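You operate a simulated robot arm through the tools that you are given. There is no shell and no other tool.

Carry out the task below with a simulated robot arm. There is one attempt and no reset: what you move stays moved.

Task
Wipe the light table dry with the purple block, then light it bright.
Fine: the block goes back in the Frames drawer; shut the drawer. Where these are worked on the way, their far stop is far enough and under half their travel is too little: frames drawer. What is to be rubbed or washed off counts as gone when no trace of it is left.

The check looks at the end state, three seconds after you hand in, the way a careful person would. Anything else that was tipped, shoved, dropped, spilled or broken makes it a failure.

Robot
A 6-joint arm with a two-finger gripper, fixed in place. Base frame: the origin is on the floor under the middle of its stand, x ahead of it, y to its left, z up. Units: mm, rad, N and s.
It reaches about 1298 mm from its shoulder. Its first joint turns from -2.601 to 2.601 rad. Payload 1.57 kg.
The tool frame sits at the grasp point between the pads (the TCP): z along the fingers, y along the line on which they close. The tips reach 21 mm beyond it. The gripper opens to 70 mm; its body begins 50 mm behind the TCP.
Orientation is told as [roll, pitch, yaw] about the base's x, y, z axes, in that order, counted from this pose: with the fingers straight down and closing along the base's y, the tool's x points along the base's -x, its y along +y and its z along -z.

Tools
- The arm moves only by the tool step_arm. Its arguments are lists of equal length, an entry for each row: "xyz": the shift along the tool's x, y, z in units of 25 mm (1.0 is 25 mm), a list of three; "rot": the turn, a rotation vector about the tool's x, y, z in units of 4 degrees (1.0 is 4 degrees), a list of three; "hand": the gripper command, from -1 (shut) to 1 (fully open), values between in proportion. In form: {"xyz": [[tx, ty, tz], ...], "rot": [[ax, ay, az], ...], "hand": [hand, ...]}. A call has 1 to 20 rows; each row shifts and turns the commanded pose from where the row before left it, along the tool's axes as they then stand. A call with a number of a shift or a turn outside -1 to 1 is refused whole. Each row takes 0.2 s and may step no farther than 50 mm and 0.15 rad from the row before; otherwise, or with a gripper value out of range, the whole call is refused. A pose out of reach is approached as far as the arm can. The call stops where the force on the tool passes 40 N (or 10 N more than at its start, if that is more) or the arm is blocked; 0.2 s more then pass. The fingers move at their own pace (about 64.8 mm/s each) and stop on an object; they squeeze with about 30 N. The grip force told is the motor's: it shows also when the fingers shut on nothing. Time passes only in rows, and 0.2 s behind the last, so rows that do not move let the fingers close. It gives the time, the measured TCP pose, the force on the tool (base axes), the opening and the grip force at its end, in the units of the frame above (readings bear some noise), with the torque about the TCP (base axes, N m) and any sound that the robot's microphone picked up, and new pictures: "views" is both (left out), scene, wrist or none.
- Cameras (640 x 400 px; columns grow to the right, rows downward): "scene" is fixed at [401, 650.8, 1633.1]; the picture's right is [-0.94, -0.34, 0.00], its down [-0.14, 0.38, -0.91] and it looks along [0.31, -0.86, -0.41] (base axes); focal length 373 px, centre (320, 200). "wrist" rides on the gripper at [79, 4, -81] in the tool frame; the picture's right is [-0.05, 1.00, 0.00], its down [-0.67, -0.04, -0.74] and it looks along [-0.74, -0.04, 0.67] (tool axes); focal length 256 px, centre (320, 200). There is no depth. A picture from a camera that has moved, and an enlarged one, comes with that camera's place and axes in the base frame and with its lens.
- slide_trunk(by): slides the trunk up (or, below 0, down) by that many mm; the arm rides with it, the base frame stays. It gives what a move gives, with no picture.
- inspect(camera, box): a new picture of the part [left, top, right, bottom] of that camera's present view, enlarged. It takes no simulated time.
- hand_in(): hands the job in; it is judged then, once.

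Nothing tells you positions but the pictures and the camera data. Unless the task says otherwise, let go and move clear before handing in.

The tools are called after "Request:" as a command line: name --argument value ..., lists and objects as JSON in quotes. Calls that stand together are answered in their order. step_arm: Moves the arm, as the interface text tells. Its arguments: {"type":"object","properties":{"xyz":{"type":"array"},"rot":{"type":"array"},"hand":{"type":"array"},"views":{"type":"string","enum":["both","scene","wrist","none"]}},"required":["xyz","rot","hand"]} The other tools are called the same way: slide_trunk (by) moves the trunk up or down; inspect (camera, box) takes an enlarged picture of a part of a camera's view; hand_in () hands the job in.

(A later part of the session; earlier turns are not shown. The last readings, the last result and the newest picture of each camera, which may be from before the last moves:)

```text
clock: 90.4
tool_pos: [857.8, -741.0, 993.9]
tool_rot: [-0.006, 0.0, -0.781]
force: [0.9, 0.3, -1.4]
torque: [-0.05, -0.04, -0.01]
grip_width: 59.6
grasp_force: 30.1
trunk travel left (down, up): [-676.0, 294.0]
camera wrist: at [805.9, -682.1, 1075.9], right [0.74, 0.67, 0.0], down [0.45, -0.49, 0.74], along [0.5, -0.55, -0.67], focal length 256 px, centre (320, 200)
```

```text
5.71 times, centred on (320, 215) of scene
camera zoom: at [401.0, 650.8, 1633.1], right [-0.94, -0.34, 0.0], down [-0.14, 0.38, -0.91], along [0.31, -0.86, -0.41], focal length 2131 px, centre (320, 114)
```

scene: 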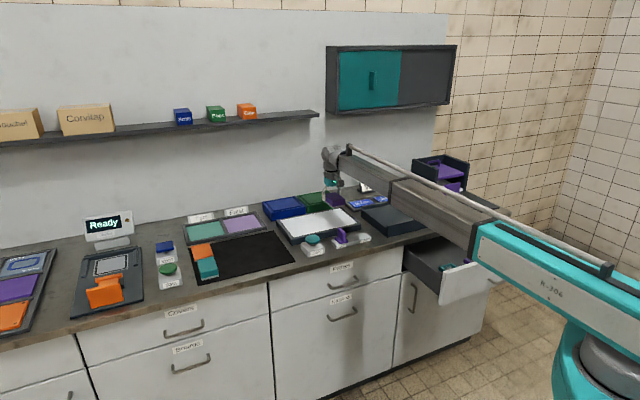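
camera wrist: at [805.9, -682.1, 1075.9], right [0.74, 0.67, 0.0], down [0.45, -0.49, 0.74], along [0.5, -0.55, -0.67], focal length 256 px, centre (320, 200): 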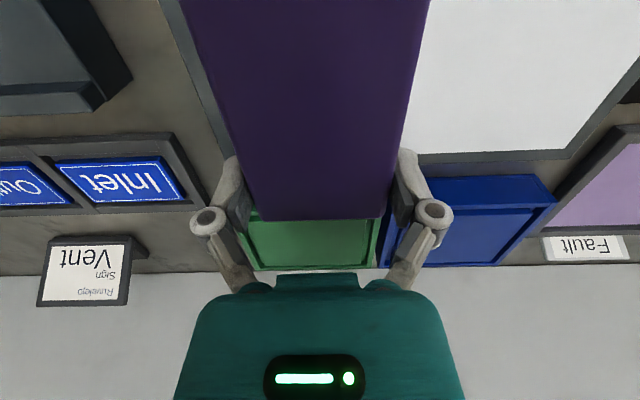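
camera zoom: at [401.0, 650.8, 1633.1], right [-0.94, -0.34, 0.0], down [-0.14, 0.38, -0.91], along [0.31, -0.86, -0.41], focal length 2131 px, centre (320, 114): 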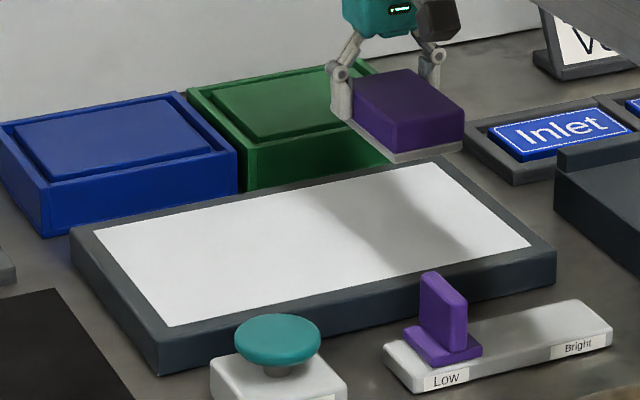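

The panel is clean; the grey patch is only the arm's shadow. I'll carry the block back along the same path to above the drawer.

Request:
step_arm --xyz '[[0.97, 0, 0], [0.97, 0, 0], [0.97, 0, 0], [0.97, 0, 0], [0.97, 0, 0], [0.97, 0, 0], [0.97, 0, 0], [0.97, 0, 0], [0.97, 0, 0], [0.97, 0, 0], [0.97, 0, 0], [0.97, 0, 0], [0.97, 0, 0], [0.97, 0, 0]]' --rot '[[0, 0, 0], [0, 0, 0], [0, 0, 0], [0, 0, 0], [0, 0, 0], [0, 0, 0], [0, 0, 0], [0, 0, 0], [0, 0, 0], [0, 0, 0], [0, 0, 0], [0, 0, 0], [0, 0, 0], [0, 0, 0]]' --hand '[-1, -1, -1, -1, -1, -1, -1, -1, -1, -1, -1, -1, -1, -1]' --views "none"

Request:
step_arm --xyz '[[0, -1, 0], [0, -1, 0], [0, -1, 0], [0, -1, 0], [0, -1, 0], [0, -1, 0], [0, -1, 0], [0, -1, 0], [0, -1, 0], [0, -1, 0], [0, -1, 0], [0, -1, 0], [0, -1, 0], [0, -1, 0], [0, -1, 0], [0, -1, 0], [0, -1, 0], [0, -1, 0], [0, -1, 0], [0, -1, 0]]' --rot '[[0, 0, 0], [0, 0, 0], [0, 0, 0], [0, 0, 0], [0, 0, 0], [0, 0, 0], [0, 0, 0], [0, 0, 0], [0, 0, 0], [0, 0, 0], [0, 0, 0], [0, 0, 0], [0, 0, 0], [0, 0, 0], [0, 0, 0], [0, 0, 0], [0, 0, 0], [0, 0, 0], [0, 0, 0], [0, 0, 0]]' --hand '[-1, -1, -1, -1, -1, -1, -1, -1, -1, -1, -1, -1, -1, -1, -1, -1, -1, -1, -1, -1]'

```text
clock: 93.4
tool_pos: [618.1, -500.6, 994.0]
tool_rot: [-0.002, -0.001, -0.783]
force: [-0.2, 0.1, -1.4]
torque: [0.0, 0.0, 0.0]
grip_width: 59.0
grasp_force: 30.4
trunk travel left (down, up): [-676.0, 294.0]
```

```text
clock: 97.6
tool_pos: [263.5, -857.6, 993.9]
tool_rot: [-0.003, 0.0, -0.78]
force: [-0.2, -0.4, -0.9]
torque: [-0.01, -0.01, 0.03]
grip_width: 59.6
grasp_force: 30.3
out of reach, approached as far as the arm can: row 17
trunk travel left (down, up): [-676.0, 294.0]
camera wrist: at [210.7, -799.3, 1076.0], right [0.74, 0.67, 0.0], down [0.45, -0.49, 0.74], along [0.5, -0.55, -0.67], focal length 256 px, centre (320, 200)
```

scene: 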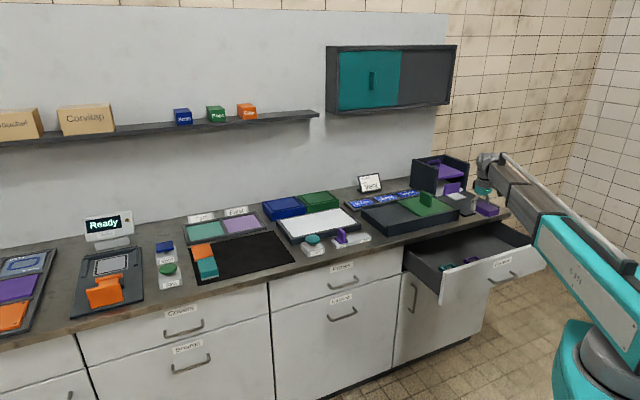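
wrist: 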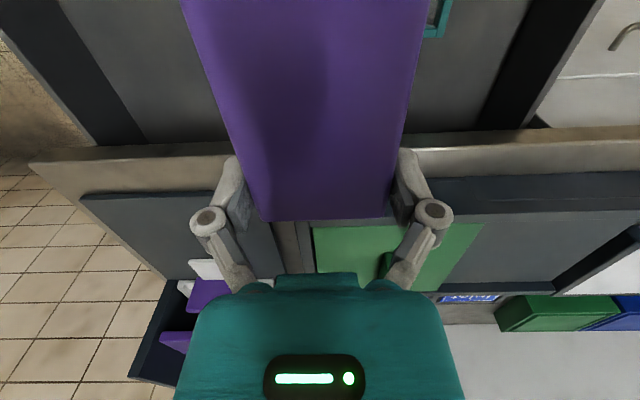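

Request:
step_arm --xyz '[[0, -0.9, 0], [0, -0.9, 0], [0, -0.9, 0], [0, -0.9, 0], [0, -0.9, 0], [0, -0.9, 0], [0, -0.9, 0], [0.07, -0.88, 0], [0, 0, 0]]' --rot '[[0, 0, 0], [0, 0, 0], [0, 0, 0], [0, 0, 0], [0, 0, 0], [0, 0, 0], [0, 0, 0], [0, 0, 0], [0, 0, 0]]' --hand '[-1, -1, -1, -1, -1, -1, -1, -1, -1]' --views "none"

Request:
slide_trunk --by -200

Request:
step_arm --xyz '[[0, 0, 0]]' --rot '[[0, 0, 0]]' --hand '[-1]'

```text
clock: 99.6
tool_pos: [135.3, -984.5, 995.4]
tool_rot: [-0.002, 0.0, -0.782]
force: [-0.9, -0.3, -1.2]
torque: [-0.05, -0.03, -0.01]
grip_width: 59.5
grasp_force: 29.9
trunk travel left (down, up): [-676.0, 294.0]
```

```text
clock: 101.7
tool_pos: [136.0, -984.4, 794.0]
tool_rot: [-0.001, 0.001, -0.78]
force: [-0.4, 0.3, -2.1]
torque: [-0.02, -0.04, -0.01]
grip_width: 59.3
grasp_force: 30.2
trunk travel left (down, up): [-476.0, 494.0]
```

```text
clock: 102.1
tool_pos: [135.6, -984.8, 794.6]
tool_rot: [-0.001, 0.001, -0.782]
force: [0.0, 0.4, -0.9]
torque: [-0.03, -0.03, 0.0]
grip_width: 59.2
grasp_force: 29.9
trunk travel left (down, up): [-476.0, 494.0]
camera wrist: at [83.0, -925.1, 876.0], right [0.74, 0.67, 0.0], down [0.45, -0.49, 0.74], along [0.5, -0.55, -0.67], focal length 256 px, centre (320, 200)
```

scene: 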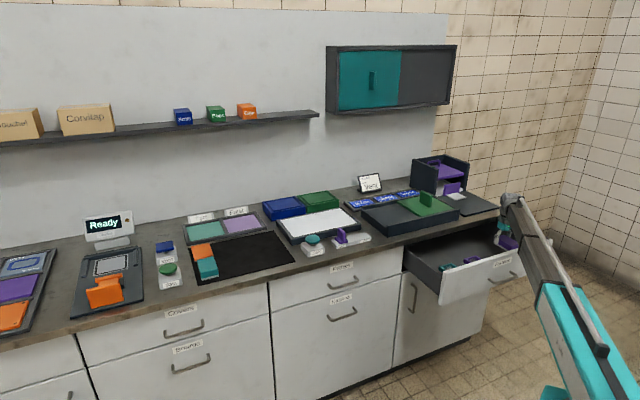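
wrist: 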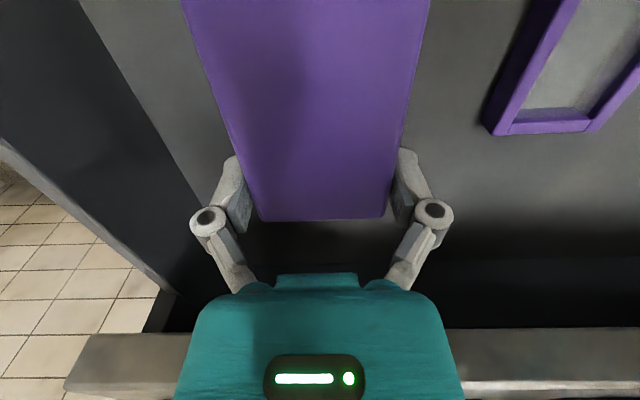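

The block is back in the drawer space above its old spot. I'll lower it to just above the floor and then touch down gently.

Request:
slide_trunk --by -56

Request:
slide_trunk --by -3

Request:
slide_trunk --by -2

```text
clock: 103.1
tool_pos: [136.9, -983.2, 737.7]
tool_rot: [0.0, 0.001, -0.782]
force: [-0.2, 0.1, -1.0]
torque: [-0.02, -0.04, 0.0]
grip_width: 59.2
grasp_force: 30.2
trunk travel left (down, up): [-420.0, 550.0]
```

```text
clock: 103.6
tool_pos: [136.2, -984.4, 734.8]
tool_rot: [-0.002, 0.0, -0.783]
force: [-0.3, -0.5, -0.8]
torque: [0.0, 0.0, 0.0]
grip_width: 59.1
grasp_force: 30.0
trunk travel left (down, up): [-417.0, 553.0]
```

```text
clock: 104.1
tool_pos: [135.1, -983.5, 732.3]
tool_rot: [-0.001, -0.002, -0.782]
force: [0.0, -0.6, -0.8]
torque: [-0.02, -0.01, -0.01]
grip_width: 59.3
grasp_force: 29.6
trunk travel left (down, up): [-415.0, 555.0]
```

Request:
slide_trunk --by -2

Request:
slide_trunk --by -1.5

```text
clock: 104.7
tool_pos: [136.0, -983.9, 732.3]
tool_rot: [-0.003, -0.001, -0.782]
force: [-0.5, -4.4, 12.1]
torque: [0.26, 0.17, 0.06]
grip_width: 59.6
grasp_force: 29.9
trunk travel left (down, up): [-413.0, 557.0]
```

```text
clock: 105.2
tool_pos: [135.5, -983.9, 731.5]
tool_rot: [-0.003, -0.002, -0.784]
force: [-0.2, -6.6, 17.2]
torque: [-0.12, 0.01, 0.01]
grip_width: 59.5
grasp_force: 29.3
trunk travel left (down, up): [-411.0, 559.0]
```

The block is resting on the drawer floor. I'll ease the load off, open the fingers and lift straight up.

Request:
slide_trunk --by 2

Request:
step_arm --xyz '[[0, 0, 0], [0, 0, 0], [0, 0, 0], [0, 0, 0]]' --rot '[[0, 0, 0], [0, 0, 0], [0, 0, 0], [0, 0, 0]]' --hand '[1, 1, 1, 1]' --views "wrist"

```text
clock: 105.7
tool_pos: [136.5, -982.9, 731.9]
tool_rot: [-0.002, 0.0, -0.782]
force: [0.1, 0.0, -1.1]
torque: [-0.02, 0.01, -0.02]
grip_width: 59.5
grasp_force: 30.4
trunk travel left (down, up): [-413.0, 557.0]
```

```text
clock: 106.7
tool_pos: [136.0, -983.7, 731.1]
tool_rot: [-0.002, 0.0, -0.782]
force: [0.5, -0.1, 0.8]
torque: [-0.01, 0.01, 0.01]
grip_width: 69.8
grasp_force: 0.1
trunk travel left (down, up): [-413.0, 557.0]
camera wrist: at [83.1, -925.0, 813.6], right [0.74, 0.67, 0.0], down [0.45, -0.49, 0.74], along [0.5, -0.55, -0.67], focal length 256 px, centre (320, 200)
```

wrist: 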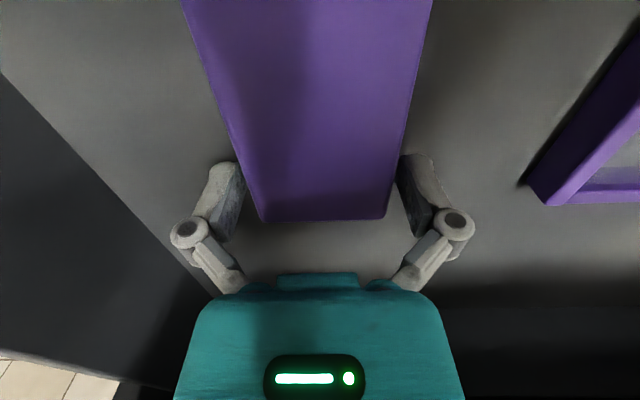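

The block is released. I'll raise clear and check how it sits.

Request:
slide_trunk --by 230

Request:
step_arm --xyz '[[0.97, 0.5, 0], [0.97, 0.5, 0], [0.97, 0.5, 0], [0.97, 0.5, 0], [0.97, 0.5, 0], [0.97, 0.5, 0], [0.97, 0.5, 0], [0.97, 0.5, 0], [0.97, 0.5, 0], [0.97, 0.5, 0], [0.97, 0.5, 0], [0.97, 0.5, 0]]' --rot '[[0, 0, 0], [0, 0, 0], [0, 0, 0], [0, 0, 0], [0, 0, 0], [0, 0, 0], [0, 0, 0], [0, 0, 0], [0, 0, 0], [0, 0, 0], [0, 0, 0], [0, 0, 0]]' --hand '[1, 1, 1, 1, 1, 1, 1, 1, 1, 1, 1, 1]'

Request:
inspect --camera "scene" --box '[390, 200, 560, 306]'

```text
clock: 109.1
tool_pos: [137.2, -983.8, 960.6]
tool_rot: [-0.002, 0.0, -0.78]
force: [-0.2, -0.7, 0.4]
torque: [-0.01, 0.0, 0.02]
grip_width: 70.3
grasp_force: 0.0
trunk travel left (down, up): [-643.0, 327.0]
```

```text
clock: 111.7
tool_pos: [37.5, -670.9, 962.0]
tool_rot: [-0.003, 0.001, -0.784]
force: [-0.3, 0.2, 0.4]
torque: [0.01, 0.0, -0.02]
grip_width: 69.7
grasp_force: 0.1
trunk travel left (down, up): [-643.0, 327.0]
camera wrist: at [-15.8, -611.9, 1043.7], right [0.74, 0.67, 0.0], down [0.45, -0.49, 0.75], along [0.5, -0.55, -0.67], focal length 256 px, centre (320, 200)
```

scene: 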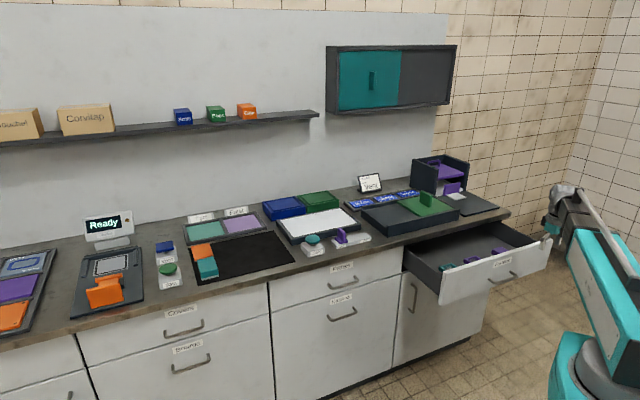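
wrist: 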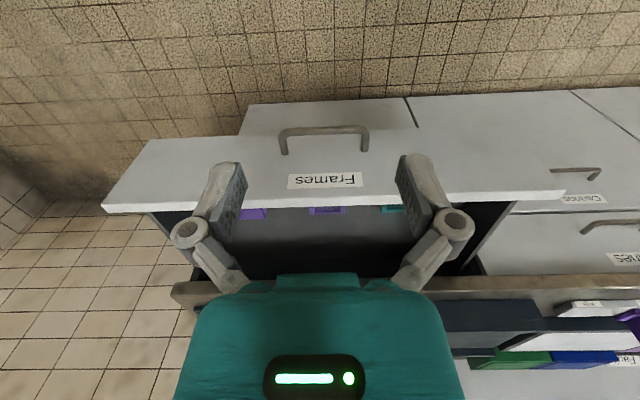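

```text
3.76 times, centred on (475, 253) of scene
camera zoom: at [401.0, 650.8, 1633.1], right [-0.94, -0.34, 0.0], down [-0.14, 0.38, -0.91], along [0.31, -0.86, -0.41], focal length 1404 px, centre (-264, 0)
```

zoom: 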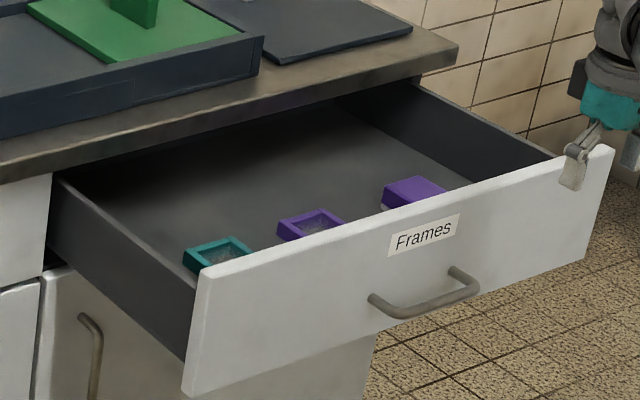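

The block is back in the Frames drawer. I'm now in front of it, so I'll close the fingers and tilt them to point at the drawer front.

Request:
step_arm --xyz '[[0, 0, 0], [0, 0, 0], [0, 0, 0], [0, 0, 0], [0, 0, 0], [0, 0, 0], [0, 0, 0], [0, 0, 0], [0, 0, 0], [0, 0, 0], [0, 0, 0], [0, 0, 0]]' --rot '[[0, -1, 0], [0, -1, 0], [0, -1, 0], [0, -1, 0], [0, -1, 0], [0, -1, 0], [0, -1, 0], [0, -1, 0], [0, -1, 0], [0, -1, 0], [0, -1, 0], [0, -1, 0]]' --hand '[-1, -1, -1, -1, -1, -1, -1, -1, -1, -1, -1, -1]' --views "none"

Request:
step_arm --xyz '[[0, 0, 0], [0, 0, 0], [0, 0, 0], [0, 0, 0], [0, 0, 0], [0, 0, 0], [0, 0, 0], [0, 0, 0], [0, 0, 0], [0, 0, 0]]' --rot '[[0, -1, 0], [0, -1, 0], [0, -1, 0], [0, -1, 0], [0, -1, 0], [0, -1, 0], [0, -1, 0], [0, -1, 0], [0, -1, 0], [0, -1, 0]]' --hand '[-1, -1, -1, -1, -1, -1, -1, -1, -1, -1]'

```text
clock: 114.3
tool_pos: [33.9, -672.4, 1023.5]
tool_rot: [-0.004, -0.837, -0.78]
force: [-0.5, -0.7, 0.4]
torque: [-0.02, 0.04, -0.01]
grip_width: 0.0
grasp_force: 28.5
out of reach, approached as far as the arm can: row 3, 4, 5, 6, 7, 8, 9, 10, 11, 12
trunk travel left (down, up): [-643.0, 327.0]
```

```text
clock: 116.5
tool_pos: [35.8, -672.7, 1140.5]
tool_rot: [-0.076, -1.537, -0.705]
force: [0.0, 0.5, 0.4]
torque: [0.01, 0.01, 0.01]
grip_width: 0.0
grasp_force: 28.9
out of reach, approached as far as the arm can: row 1, 2, 3, 4, 5, 6, 7, 8, 9, 10
trunk travel left (down, up): [-643.0, 327.0]
camera wrist: at [-20.5, -611.0, 1065.6], right [0.71, 0.71, 0.05], down [-0.54, 0.48, 0.69], along [0.47, -0.52, 0.72], focal length 256 px, centre (320, 200)
```

scene: 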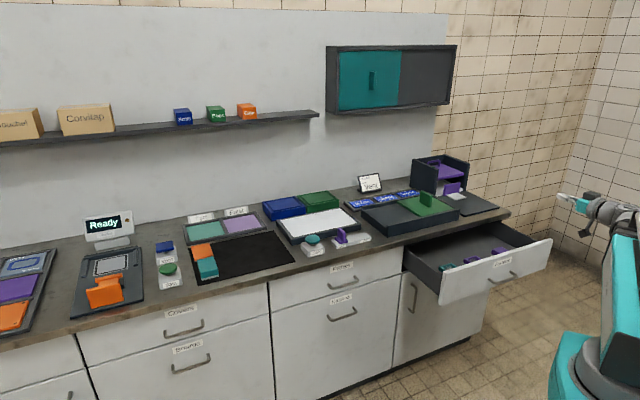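
wrist: 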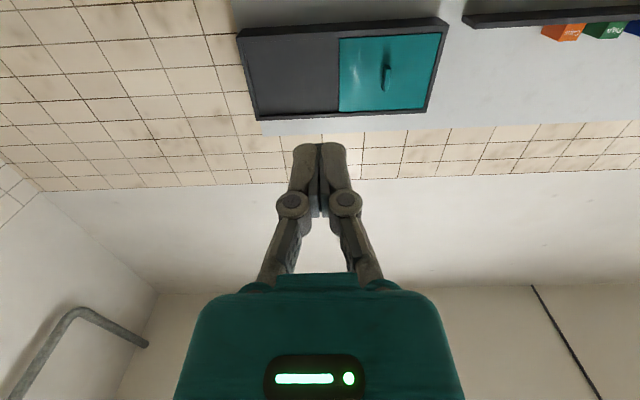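

The closed fingers now point horizontally at the drawer. I'll lower to z about 785, above the handle, for the push.

Request:
slide_trunk --by -355

Request:
step_arm --xyz '[[0, 0, 0.8], [0, 0, 0.8], [0, 0, 0.8], [0, 0, 0.8]]' --rot '[[0, 0, 0], [0, 0, 0], [0, 0, 0], [0, 0, 0]]' --hand '[-1, -1, -1, -1]'

Request:
inspect --camera "scene" --box '[420, 200, 600, 320]'

```text
clock: 120.0
tool_pos: [34.7, -674.6, 786.5]
tool_rot: [-0.069, -1.533, -0.717]
force: [0.0, 0.3, 0.2]
torque: [0.02, 0.01, 0.01]
grip_width: 0.1
grasp_force: 28.5
trunk travel left (down, up): [-288.0, 682.0]
```

```text
clock: 121.0
tool_pos: [93.2, -726.8, 785.6]
tool_rot: [-0.063, -1.536, -0.721]
force: [0.3, 0.3, 0.2]
torque: [0.01, -0.02, 0.01]
grip_width: 0.1
grasp_force: 28.4
trunk travel left (down, up): [-288.0, 682.0]
camera wrist: at [37.0, -664.9, 710.4], right [0.71, 0.71, 0.05], down [-0.53, 0.48, 0.69], along [0.47, -0.52, 0.72], focal length 256 px, centre (320, 200)
```

scene: 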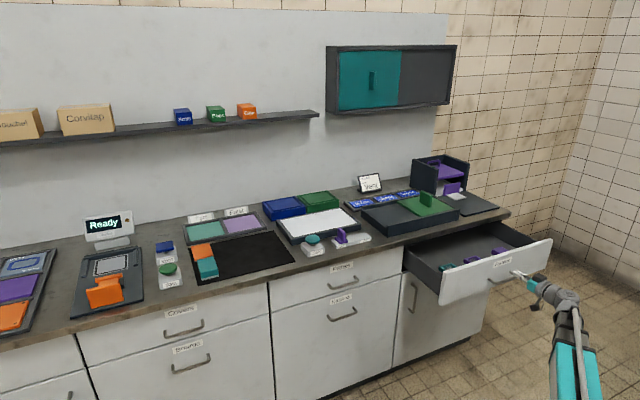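
wrist: 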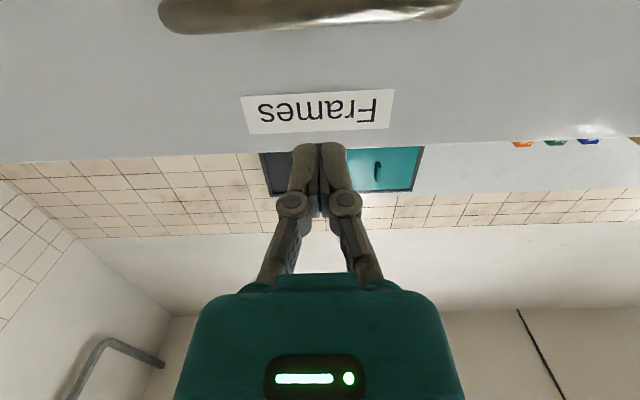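

```text
3.33 times, centred on (510, 260) of scene
camera zoom: at [401.0, 650.8, 1633.1], right [-0.94, -0.34, 0.0], down [-0.14, 0.38, -0.91], along [0.31, -0.86, -0.41], focal length 1243 px, centre (-313, 0)
```

zoom: 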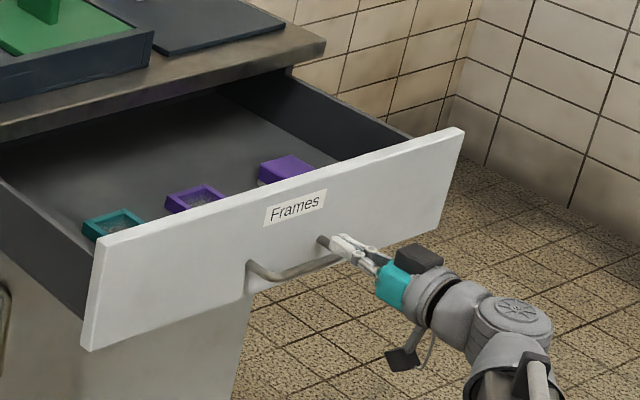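

The fingertips line up with the label area above the handle. I'll push the drawer in steadily.

Request:
step_arm --xyz '[[0, 0, 0.6], [0, 0, 0.6], [0, 0, 0.6], [0, 0, 0.6], [0, 0, 0.6], [0, 0, 0.6], [0, 0, 0.6], [0, 0, 0.6], [0, 0, 0.6], [0, 0, 0.6]]' --rot '[[0, 0, 0], [0, 0, 0], [0, 0, 0], [0, 0, 0], [0, 0, 0], [0, 0, 0], [0, 0, 0], [0, 0, 0], [0, 0, 0], [0, 0, 0]]' --hand '[-1, -1, -1, -1, -1, -1, -1, -1, -1, -1]'

```text
clock: 123.2
tool_pos: [198.7, -837.6, 786.8]
tool_rot: [-0.064, -1.534, -0.719]
force: [-0.2, 0.0, -0.3]
torque: [0.01, -0.05, -0.02]
grip_width: 0.0
grasp_force: 28.5
out of reach, approached as far as the arm can: row 2, 7
trunk travel left (down, up): [-288.0, 682.0]
camera wrist: at [141.7, -774.7, 710.4], right [0.71, 0.71, 0.05], down [-0.53, 0.48, 0.69], along [0.47, -0.52, 0.72], focal length 256 px, centre (320, 200)
```

scene: 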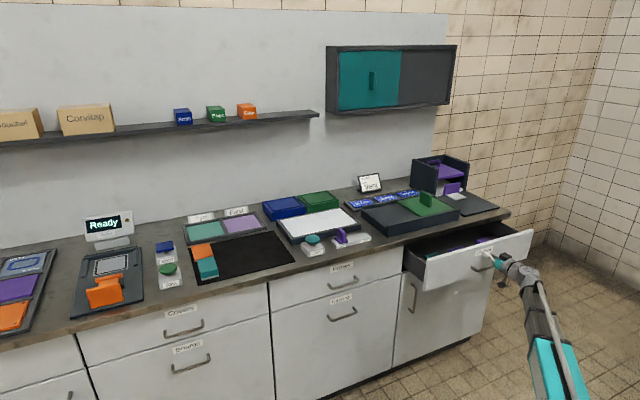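
wrist: 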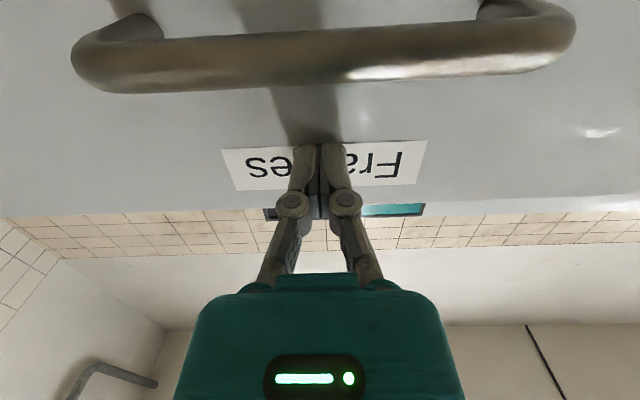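

Request:
step_arm --xyz '[[0, 0, 0.6], [0, 0, 0.6], [0, 0, 0.6], [0, 0, 0.6], [0, 0, 0.6], [0, 0, 0.6], [0, 0, 0.6], [0, 0, 0.6], [0, 0, 0.4], [0, 0, 0.3], [0, 0, 0.3], [0, 0, 0.3], [0, 0, 0.3], [0, 0, 0.3]]' --rot '[[0, 0, 0], [0, 0, 0], [0, 0, 0], [0, 0, 0], [0, 0, 0], [0, 0, 0], [0, 0, 0], [0, 0, 0], [0, 0, 0], [0, 0, 0], [0, 0, 0], [0, 0, 0], [0, 0, 0], [0, 0, 0]]' --hand '[-1, -1, -1, -1, -1, -1, -1, -1, -1, -1, -1, -1, -1, -1]'

Request:
inspect --camera "scene" --box '[390, 190, 540, 300]'

```text
clock: 125.8
tool_pos: [304.2, -939.9, 785.9]
tool_rot: [-0.129, -1.53, -0.654]
force: [-4.4, 3.7, -0.2]
torque: [0.01, -0.02, -0.01]
grip_width: 6.0
grasp_force: 28.7
out of reach, approached as far as the arm can: row 2, 9
trunk travel left (down, up): [-288.0, 682.0]
stopped in row 13: the force on the tool passed its limit at 50 N (the readings are from after the stop); the commanded pose is now the measured one
camera wrist: at [247.4, -878.2, 710.6], right [0.71, 0.71, 0.05], down [-0.53, 0.48, 0.7], along [0.47, -0.52, 0.72], focal length 256 px, centre (320, 200)
```

scene: 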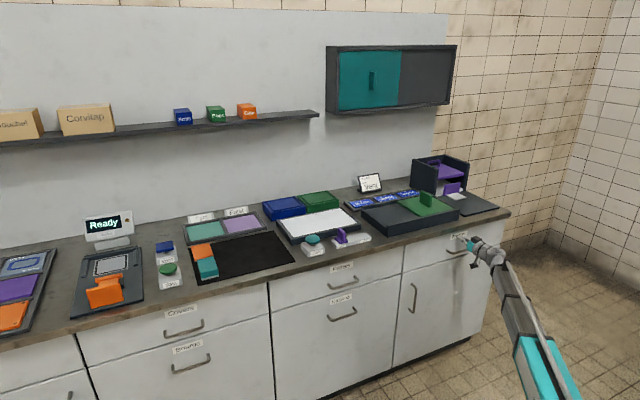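
wrist: 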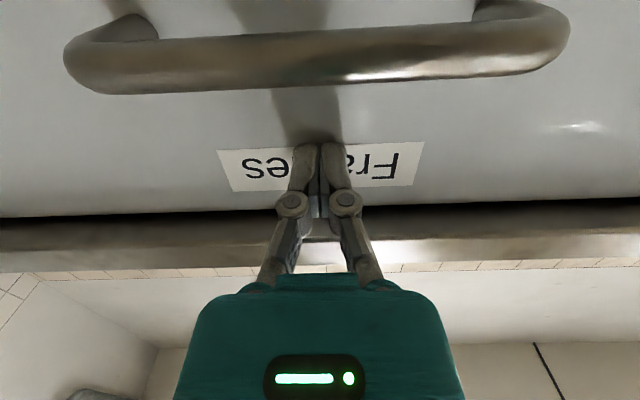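

```text
3.64 times, centred on (465, 245) of scene
camera zoom: at [401.0, 650.8, 1633.1], right [-0.94, -0.34, 0.0], down [-0.14, 0.38, -0.91], along [0.31, -0.86, -0.41], focal length 1356 px, centre (-207, 36)
```

zoom: 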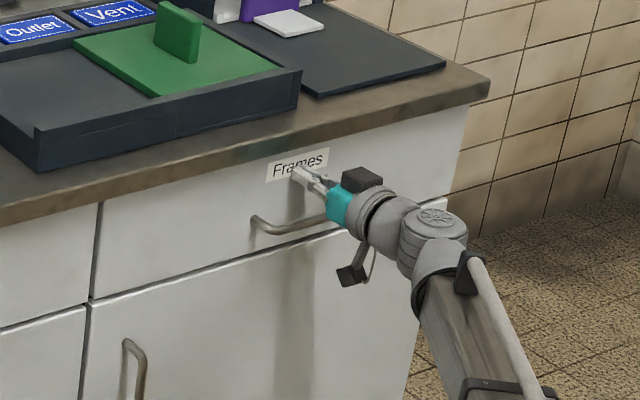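

The drawer met its stop at 50 N and looks flush. I'll back off and check from a distance.

Request:
step_arm --xyz '[[0, 0, -0.6], [0, 0, -0.8], [0, 0, -0.8], [0, 0, -0.8], [0, 0, -0.8], [0, 0, -0.8], [0, 0, -0.8], [0, 0, -0.8]]' --rot '[[0, 0, 0], [0, 0, 0], [0, 0, 0], [0, 0, 0], [0, 0, 0], [0, 0, 0], [0, 0, 0], [0, 0, 0]]' --hand '[-1, -1, -1, -1, -1, -1, -1, -1]'

Request:
inspect --camera "scene" --box '[360, 190, 540, 310]'

```text
clock: 127.6
tool_pos: [195.5, -831.3, 785.5]
tool_rot: [-0.125, -1.531, -0.658]
force: [0.2, -0.7, -0.5]
torque: [-0.01, 0.0, 0.02]
grip_width: 0.1
grasp_force: 28.5
out of reach, approached as far as the arm can: row 4
trunk travel left (down, up): [-288.0, 682.0]
camera wrist: at [138.6, -769.6, 710.2], right [0.71, 0.71, 0.05], down [-0.53, 0.48, 0.69], along [0.47, -0.52, 0.72], focal length 256 px, centre (320, 200)
```

scene: 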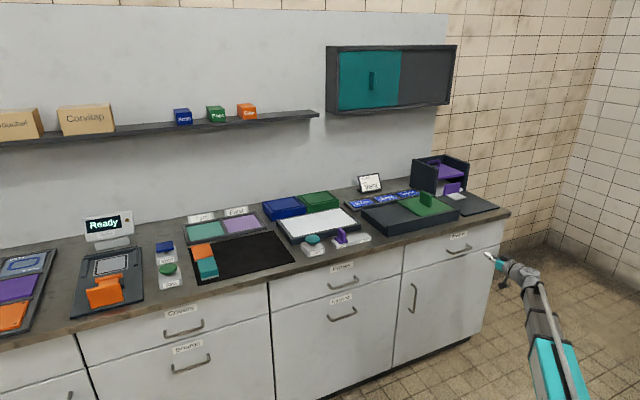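
wrist: 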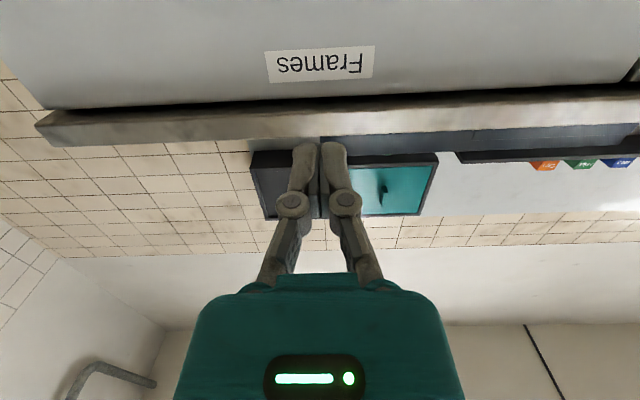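

```text
3.33 times, centred on (450, 250) of scene
camera zoom: at [401.0, 650.8, 1633.1], right [-0.94, -0.34, 0.0], down [-0.14, 0.38, -0.91], along [0.31, -0.86, -0.41], focal length 1243 px, centre (-113, 33)
```

zoom: 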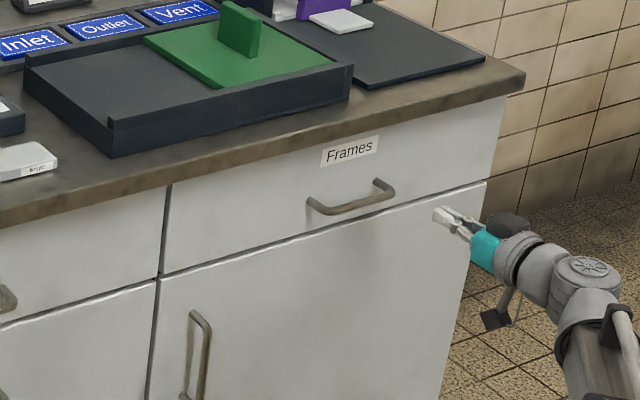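

The Frames drawer is shut flush. Now for the light: I'll raise the trunk and turn the fingers back down.

Request:
slide_trunk --by 420

Request:
step_arm --xyz '[[0, 0, 0], [0, 0, 0], [0, 0, 0], [0, 0, 0], [0, 0, 0], [0, 0, 0], [0, 0, 0], [0, 0, 0], [0, 0, 0], [0, 0, 0], [0, 0, 0]]' --rot '[[0, 1, 0], [0, 1, 0], [0, 1, 0], [0, 1, 0], [0, 1, 0], [0, 1, 0], [0, 1, 0], [0, 1, 0], [0, 1, 0], [0, 1, 0], [0, 1, 0]]' --hand '[-1, -1, -1, -1, -1, -1, -1, -1, -1, -1, -1]' --views "none"

Request:
step_arm --xyz '[[0, 0, 0], [0, 0, 0], [0, 0, 0], [0, 0, 0], [0, 0, 0], [0, 0, 0], [0, 0, 0], [0, 0, 0], [0, 0, 0], [0, 0, 0], [0, 0, 0]]' --rot '[[0, 1, 0], [0, 1, 0], [0, 1, 0], [0, 1, 0], [0, 1, 0], [0, 1, 0], [0, 1, 0], [0, 1, 0], [0, 1, 0], [0, 1, 0], [0, 1, 0]]' --hand '[-1, -1, -1, -1, -1, -1, -1, -1, -1, -1, -1]' --views "none"

```text
refused: 420 is not a number from -400 to 400
```

```text
clock: 130.0
tool_pos: [195.7, -832.3, 658.4]
tool_rot: [-0.007, -0.766, -0.777]
force: [-0.2, 0.2, -0.3]
torque: [0.02, 0.02, 0.0]
grip_width: 0.3
grasp_force: 28.3
out of reach, approached as far as the arm can: row 1, 2, 3, 4, 5, 6, 7, 8, 9, 10, 11
trunk travel left (down, up): [-288.0, 682.0]
```

```text
clock: 132.4
tool_pos: [195.3, -831.6, 607.9]
tool_rot: [-0.005, 0.006, -0.783]
force: [-0.4, 0.3, -0.4]
torque: [0.01, -0.03, -0.02]
grip_width: 0.1
grasp_force: 28.6
out of reach, approached as far as the arm can: row 1, 2, 3, 4, 5, 6, 7, 8, 10
trunk travel left (down, up): [-288.0, 682.0]
```

The trunk move was refused as over its 400 mm limit, and the turn happened low down, but free of contact with no force. I'll raise by 400 now and go toward the light controls.

Request:
slide_trunk --by 400

Request:
step_arm --xyz '[[0, 1, 0], [0, 1, 0], [0, 1, 0], [0, 1, 0], [0, 1, 0], [0, 1, 0], [0, 1, 0], [0, 1, 0], [0, 1, 0], [0, 1, 0], [0, 1, 0], [0, 1, 0], [0, 1, 0], [0, 1, 0], [0, 1, 0], [0, 1, 0], [0, 1, 0], [0, 1, 0], [0, 1, 0], [0, 1, 0]]' --rot '[[0, 0, 0], [0, 0, 0], [0, 0, 0], [0, 0, 0], [0, 0, 0], [0, 0, 0], [0, 0, 0], [0, 0, 0], [0, 0, 0], [0, 0, 0], [0, 0, 0], [0, 0, 0], [0, 0, 0], [0, 0, 0], [0, 0, 0], [0, 0, 0], [0, 0, 0], [0, 0, 0], [0, 0, 0], [0, 0, 0]]' --hand '[-1, -1, -1, -1, -1, -1, -1, -1, -1, -1, -1, -1, -1, -1, -1, -1, -1, -1, -1, -1]'

```text
clock: 136.3
tool_pos: [194.9, -831.4, 1006.1]
tool_rot: [-0.007, 0.007, -0.784]
force: [0.4, -0.3, 0.2]
torque: [-0.01, 0.04, 0.05]
grip_width: 0.0
grasp_force: 29.0
trunk travel left (down, up): [-688.0, 282.0]
```

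```text
clock: 140.5
tool_pos: [547.4, -477.4, 1006.5]
tool_rot: [-0.004, 0.004, -0.782]
force: [0.9, 0.8, 0.1]
torque: [-0.01, 0.01, -0.02]
grip_width: 0.0
grasp_force: 28.9
out of reach, approached as far as the arm can: row 19
trunk travel left (down, up): [-688.0, 282.0]
camera wrist: at [495.2, -418.8, 1089.0], right [0.74, 0.67, -0.01], down [0.45, -0.49, 0.74], along [0.5, -0.55, -0.67], focal length 256 px, centre (320, 200)
```

scene: 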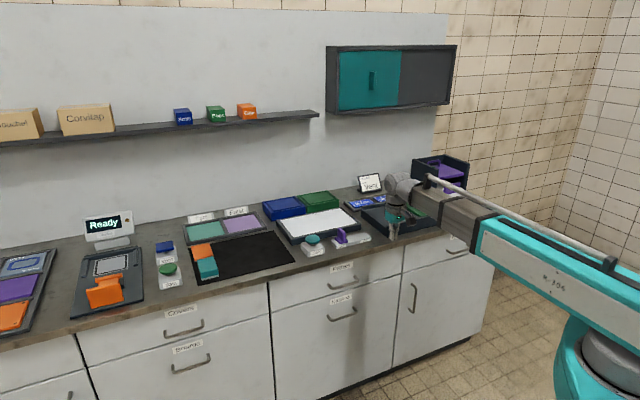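
wrist: 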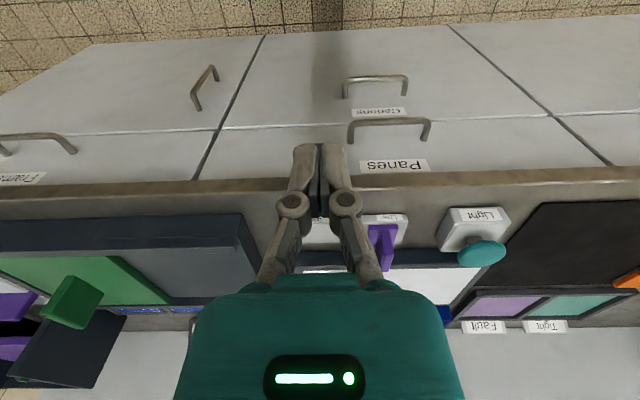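

Request:
inspect --camera "wrist" --box '[280, 190, 530, 300]'

Request:
inspect --camera "scene" --box '[290, 210, 400, 270]'

```text
2.56 times, centred on (405, 245) of wrist
camera zoom: at [495.2, -418.8, 1089.0], right [0.74, 0.67, -0.01], down [0.45, -0.49, 0.74], along [0.5, -0.55, -0.67], focal length 655 px, centre (102, 85)
```

zoom: 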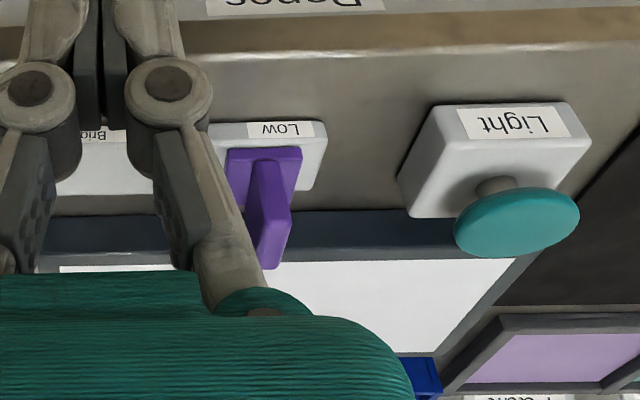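

```text
5.82 times, centred on (345, 240) of scene
camera zoom: at [401.0, 650.8, 1633.1], right [-0.94, -0.34, 0.0], down [-0.14, 0.38, -0.91], along [0.31, -0.86, -0.41], focal length 2170 px, centre (174, -33)
```

zoom: 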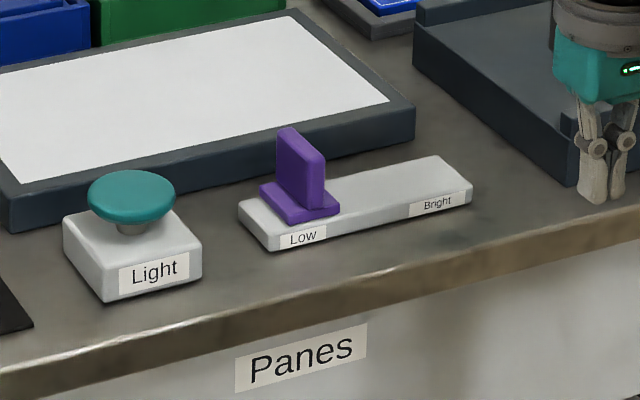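

The purple fin is thin along the track, centred at about (754, -573) with its top near z 940. The Light cap is at about (847, -494, 918). I'll move above the fin with the fingers partly open.

Request:
step_arm --xyz '[[-0.85, 0.31, 0], [-0.85, 0.31, 0], [-0.85, 0.31, 0], [-0.85, 0.31, 0], [-0.85, 0.31, 0], [-0.85, 0.31, 0], [-0.85, 0.31, 0], [-0.85, 0.31, 0], [-0.85, 0.31, 0], [-0.89, 0.35, 0], [0, 0, 0]]' --rot '[[0, 0, 0], [0, 0, 0], [0, 0, 0], [0, 0, 0], [0, 0, 0], [0, 0, 0], [0, 0, 0], [0, 0, 0], [0, 0, 0], [0, 0, 0], [0, 0, 0]]' --hand '[0.3, 0.3, 0.3, 0.3, 0.3, 0.3, 0.3, 0.3, 0.3, 0.3, 0.3]'

Request:
inspect --camera "scene" --box '[290, 190, 400, 260]'

```text
clock: 142.9
tool_pos: [753.9, -570.4, 1006.6]
tool_rot: [-0.004, 0.005, -0.783]
force: [-1.1, -0.5, 0.1]
torque: [0.0, 0.02, -0.03]
grip_width: 45.4
grasp_force: 0.1
trunk travel left (down, up): [-688.0, 282.0]
camera wrist: at [702.0, -511.6, 1088.9], right [0.74, 0.67, -0.01], down [0.45, -0.49, 0.74], along [0.5, -0.55, -0.67], focal length 256 px, centre (320, 200)
```

scene: 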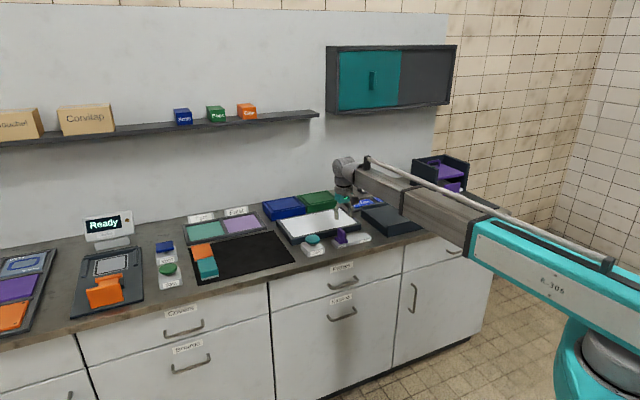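
wrist: 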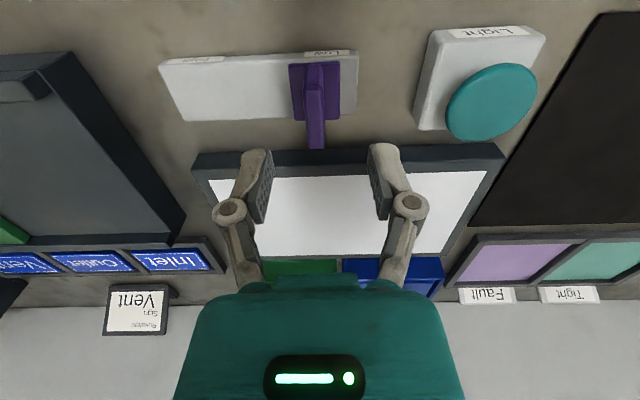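

```text
5.71 times, centred on (345, 225) of scene
camera zoom: at [401.0, 650.8, 1633.1], right [-0.94, -0.34, 0.0], down [-0.14, 0.38, -0.91], along [0.31, -0.86, -0.41], focal length 2131 px, centre (177, 57)
```

zoom: 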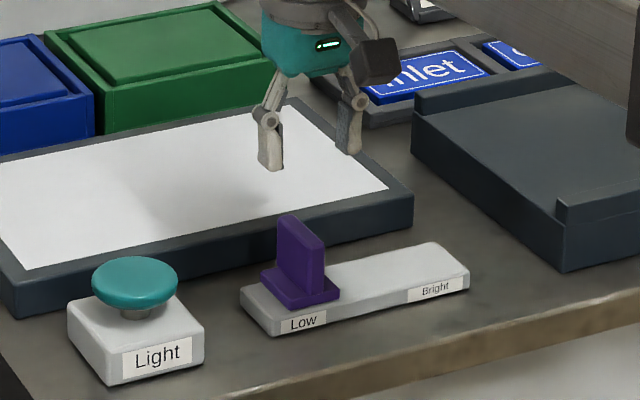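

Request:
inspect --camera "wrist" --box '[270, 40, 370, 170]'

```text
3.08 times, centred on (320, 105) of wrist
camera zoom: at [702.0, -511.6, 1088.9], right [0.74, 0.67, -0.01], down [0.45, -0.49, 0.74], along [0.5, -0.55, -0.67], focal length 788 px, centre (320, 492)
```

zoom: 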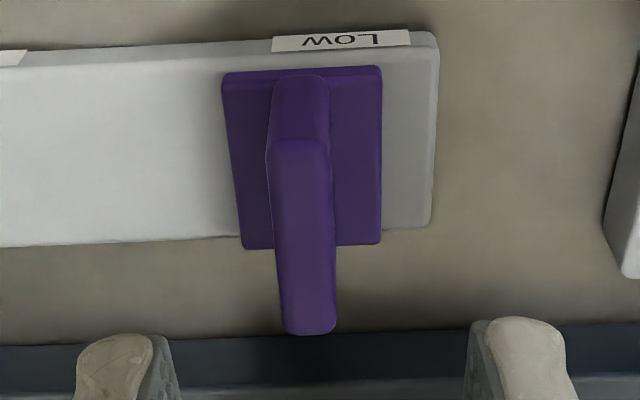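

The fin top is about 7 mm farther back and 4 mm to one side of my axis. I'll adjust and descend around it.

Request:
step_arm --xyz '[[-0.3, -0.15, 0], [0, 0, 0]]' --rot '[[0, 0, 0], [0, 0, 0]]' --hand '[0.3, 0.3]' --views "none"

Request:
slide_trunk --by -55

Request:
step_arm --xyz '[[0, 0, 0]]' --rot '[[0, 0, 0]]' --hand '[0.3]'

Request:
inspect --camera "scene" --box '[290, 190, 400, 260]'

```text
clock: 143.5
tool_pos: [756.6, -577.8, 1007.7]
tool_rot: [-0.007, 0.005, -0.781]
force: [0.5, 0.0, 0.8]
torque: [0.0, -0.01, 0.02]
grip_width: 45.6
grasp_force: 0.1
trunk travel left (down, up): [-688.0, 282.0]
```

```text
clock: 144.4
tool_pos: [756.0, -577.4, 951.9]
tool_rot: [-0.005, 0.007, -0.781]
force: [0.0, -0.4, 0.3]
torque: [-0.02, -0.01, 0.01]
grip_width: 45.5
grasp_force: 0.1
trunk travel left (down, up): [-633.0, 337.0]
```

```text
clock: 144.8
tool_pos: [756.6, -576.5, 952.0]
tool_rot: [-0.006, 0.006, -0.782]
force: [0.2, 0.8, -0.3]
torque: [0.01, -0.01, 0.02]
grip_width: 45.5
grasp_force: 0.0
trunk travel left (down, up): [-633.0, 337.0]
camera wrist: at [704.1, -518.8, 1034.0], right [0.74, 0.67, -0.01], down [0.45, -0.49, 0.74], along [0.5, -0.55, -0.67], focal length 256 px, centre (320, 200)
```

scene: 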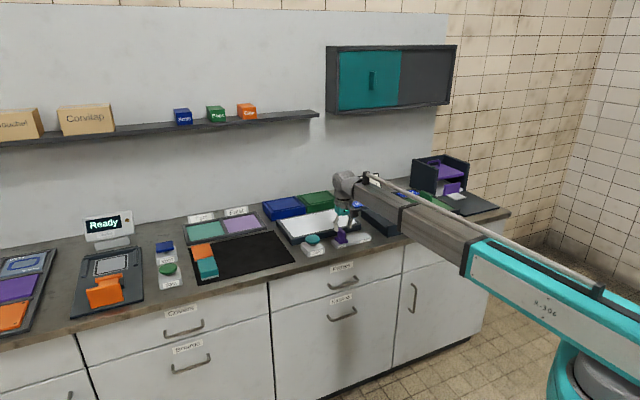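
wrist: 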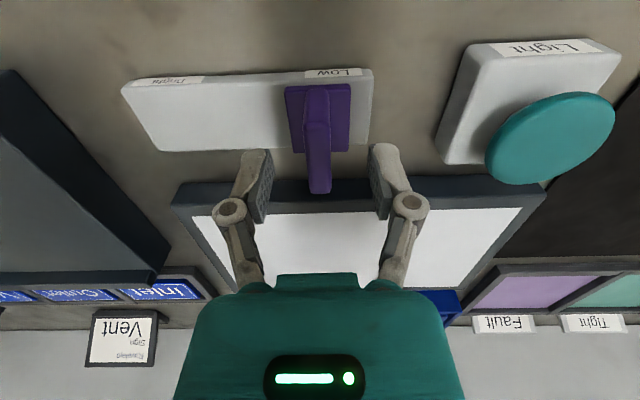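

```text
5.71 times, centred on (345, 225) of scene
camera zoom: at [401.0, 650.8, 1633.1], right [-0.94, -0.34, 0.0], down [-0.14, 0.38, -0.91], along [0.31, -0.86, -0.41], focal length 2131 px, centre (177, 57)
```

zoom: 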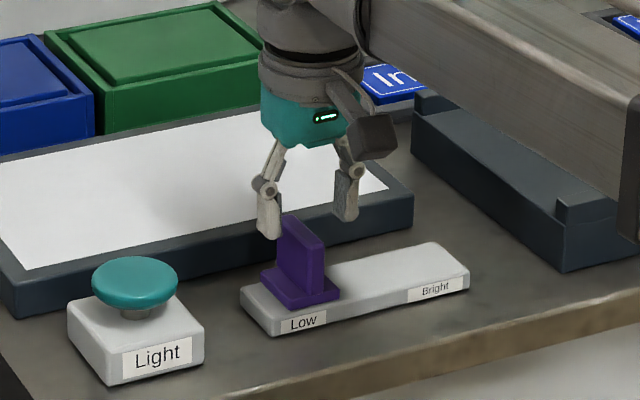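

Request:
inspect --camera "wrist" --box '[260, 60, 380, 210]'

```text
2.67 times, centred on (320, 135) of wrist
camera zoom: at [704.1, -518.8, 1034.0], right [0.74, 0.67, -0.01], down [0.45, -0.49, 0.74], along [0.5, -0.55, -0.67], focal length 683 px, centre (320, 373)
```

zoom: 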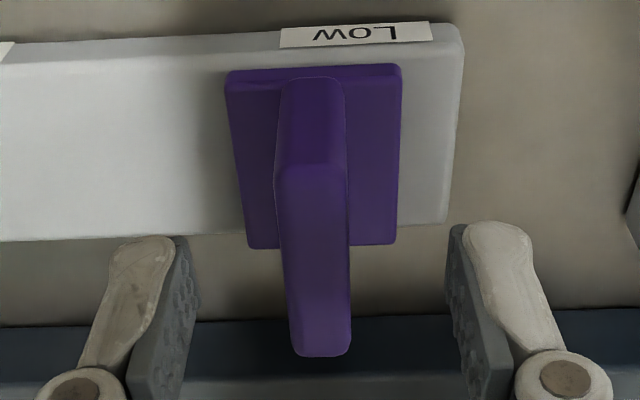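

From the two views the fin top is at z about 921 and its centre is about 13 mm farther back. I'll adjust and go down to TCP z about 913.

Request:
step_arm --xyz '[[-0.26, -0.05, 0], [-0.26, 0, 0], [0, 0, 0]]' --rot '[[0, 0, 0], [0, 0, 0], [0, 0, 0]]' --hand '[0.3, 0.3, 0.3]' --views "none"

Request:
slide_trunk --by -38

Request:
step_arm --xyz '[[0, 0, 0]]' --rot '[[0, 0, 0]]' --hand '[0.3]'

Request:
inspect --camera "scene" --box '[290, 190, 400, 260]'

```text
clock: 145.6
tool_pos: [764.7, -588.0, 952.8]
tool_rot: [-0.008, 0.005, -0.782]
force: [-0.5, 0.7, -0.4]
torque: [-0.01, -0.02, 0.01]
grip_width: 45.6
grasp_force: 0.1
trunk travel left (down, up): [-633.0, 337.0]
```

```text
clock: 146.4
tool_pos: [763.9, -586.5, 913.6]
tool_rot: [-0.006, 0.004, -0.782]
force: [0.5, -0.2, 0.1]
torque: [0.01, -0.02, 0.0]
grip_width: 45.5
grasp_force: 0.1
trunk travel left (down, up): [-595.0, 375.0]
```

```text
clock: 146.8
tool_pos: [765.1, -587.9, 915.0]
tool_rot: [-0.006, 0.005, -0.782]
force: [0.0, 0.6, 0.7]
torque: [0.01, 0.03, 0.04]
grip_width: 45.6
grasp_force: 0.0
trunk travel left (down, up): [-595.0, 375.0]
camera wrist: at [712.0, -528.5, 996.0], right [0.74, 0.67, -0.01], down [0.45, -0.49, 0.74], along [0.5, -0.55, -0.67], focal length 256 px, centre (320, 200)
```

scene: 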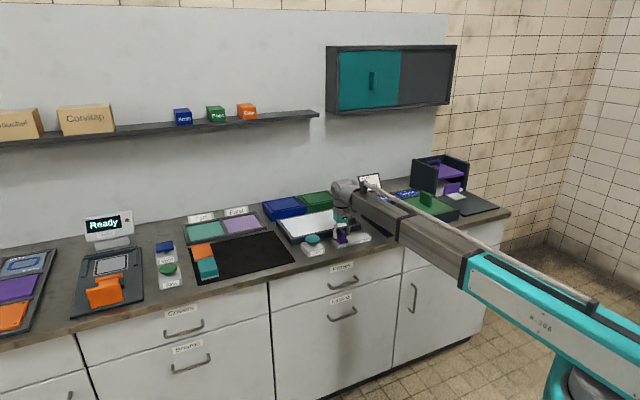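
wrist: 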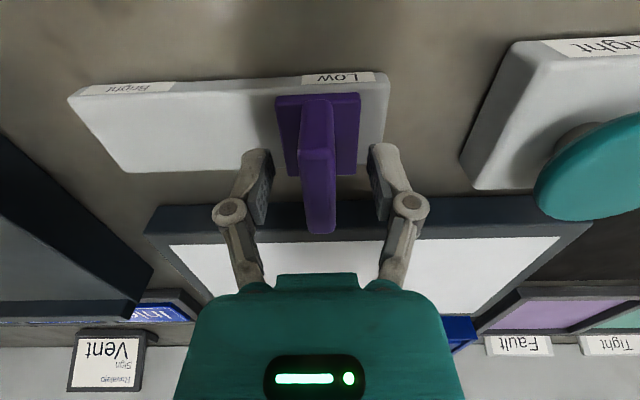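

```text
5.71 times, centred on (345, 225) of scene
camera zoom: at [401.0, 650.8, 1633.1], right [-0.94, -0.34, 0.0], down [-0.14, 0.38, -0.91], along [0.31, -0.86, -0.41], focal length 2131 px, centre (177, 57)
```

zoom: 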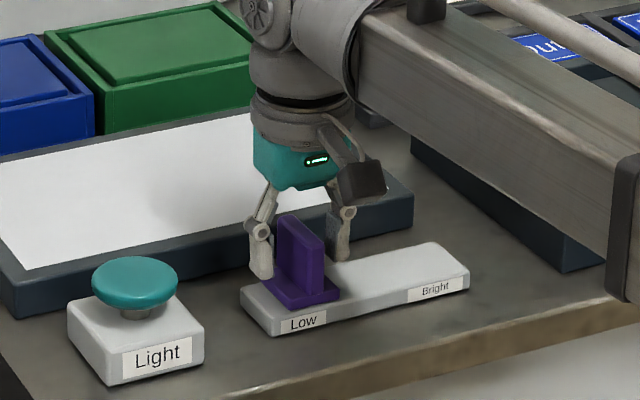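

The fingers straddle the fin with no contact. I'll close on it and slide toward "Bright".

Request:
step_arm --xyz '[[0, 0, 0], [0, 0, 0], [0, 0, 0], [0, 0, 0]]' --rot '[[0, 0, 0], [0, 0, 0], [0, 0, 0], [0, 0, 0]]' --hand '[-1, -1, -1, -1]' --views "wrist"

```text
clock: 147.8
tool_pos: [765.5, -587.9, 913.6]
tool_rot: [-0.005, 0.005, -0.782]
force: [-0.3, -0.1, 1.7]
torque: [0.01, 0.03, -0.04]
grip_width: 13.4
grasp_force: 31.8
trunk travel left (down, up): [-595.0, 375.0]
camera wrist: at [711.9, -528.5, 996.1], right [0.74, 0.67, -0.01], down [0.45, -0.49, 0.74], along [0.5, -0.55, -0.67], focal length 256 px, centre (320, 200)
```

wrist: 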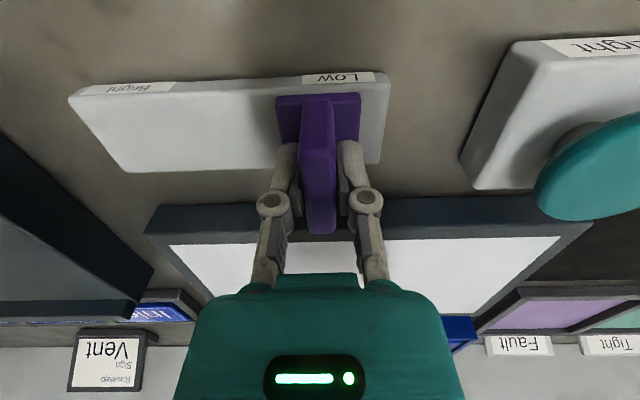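

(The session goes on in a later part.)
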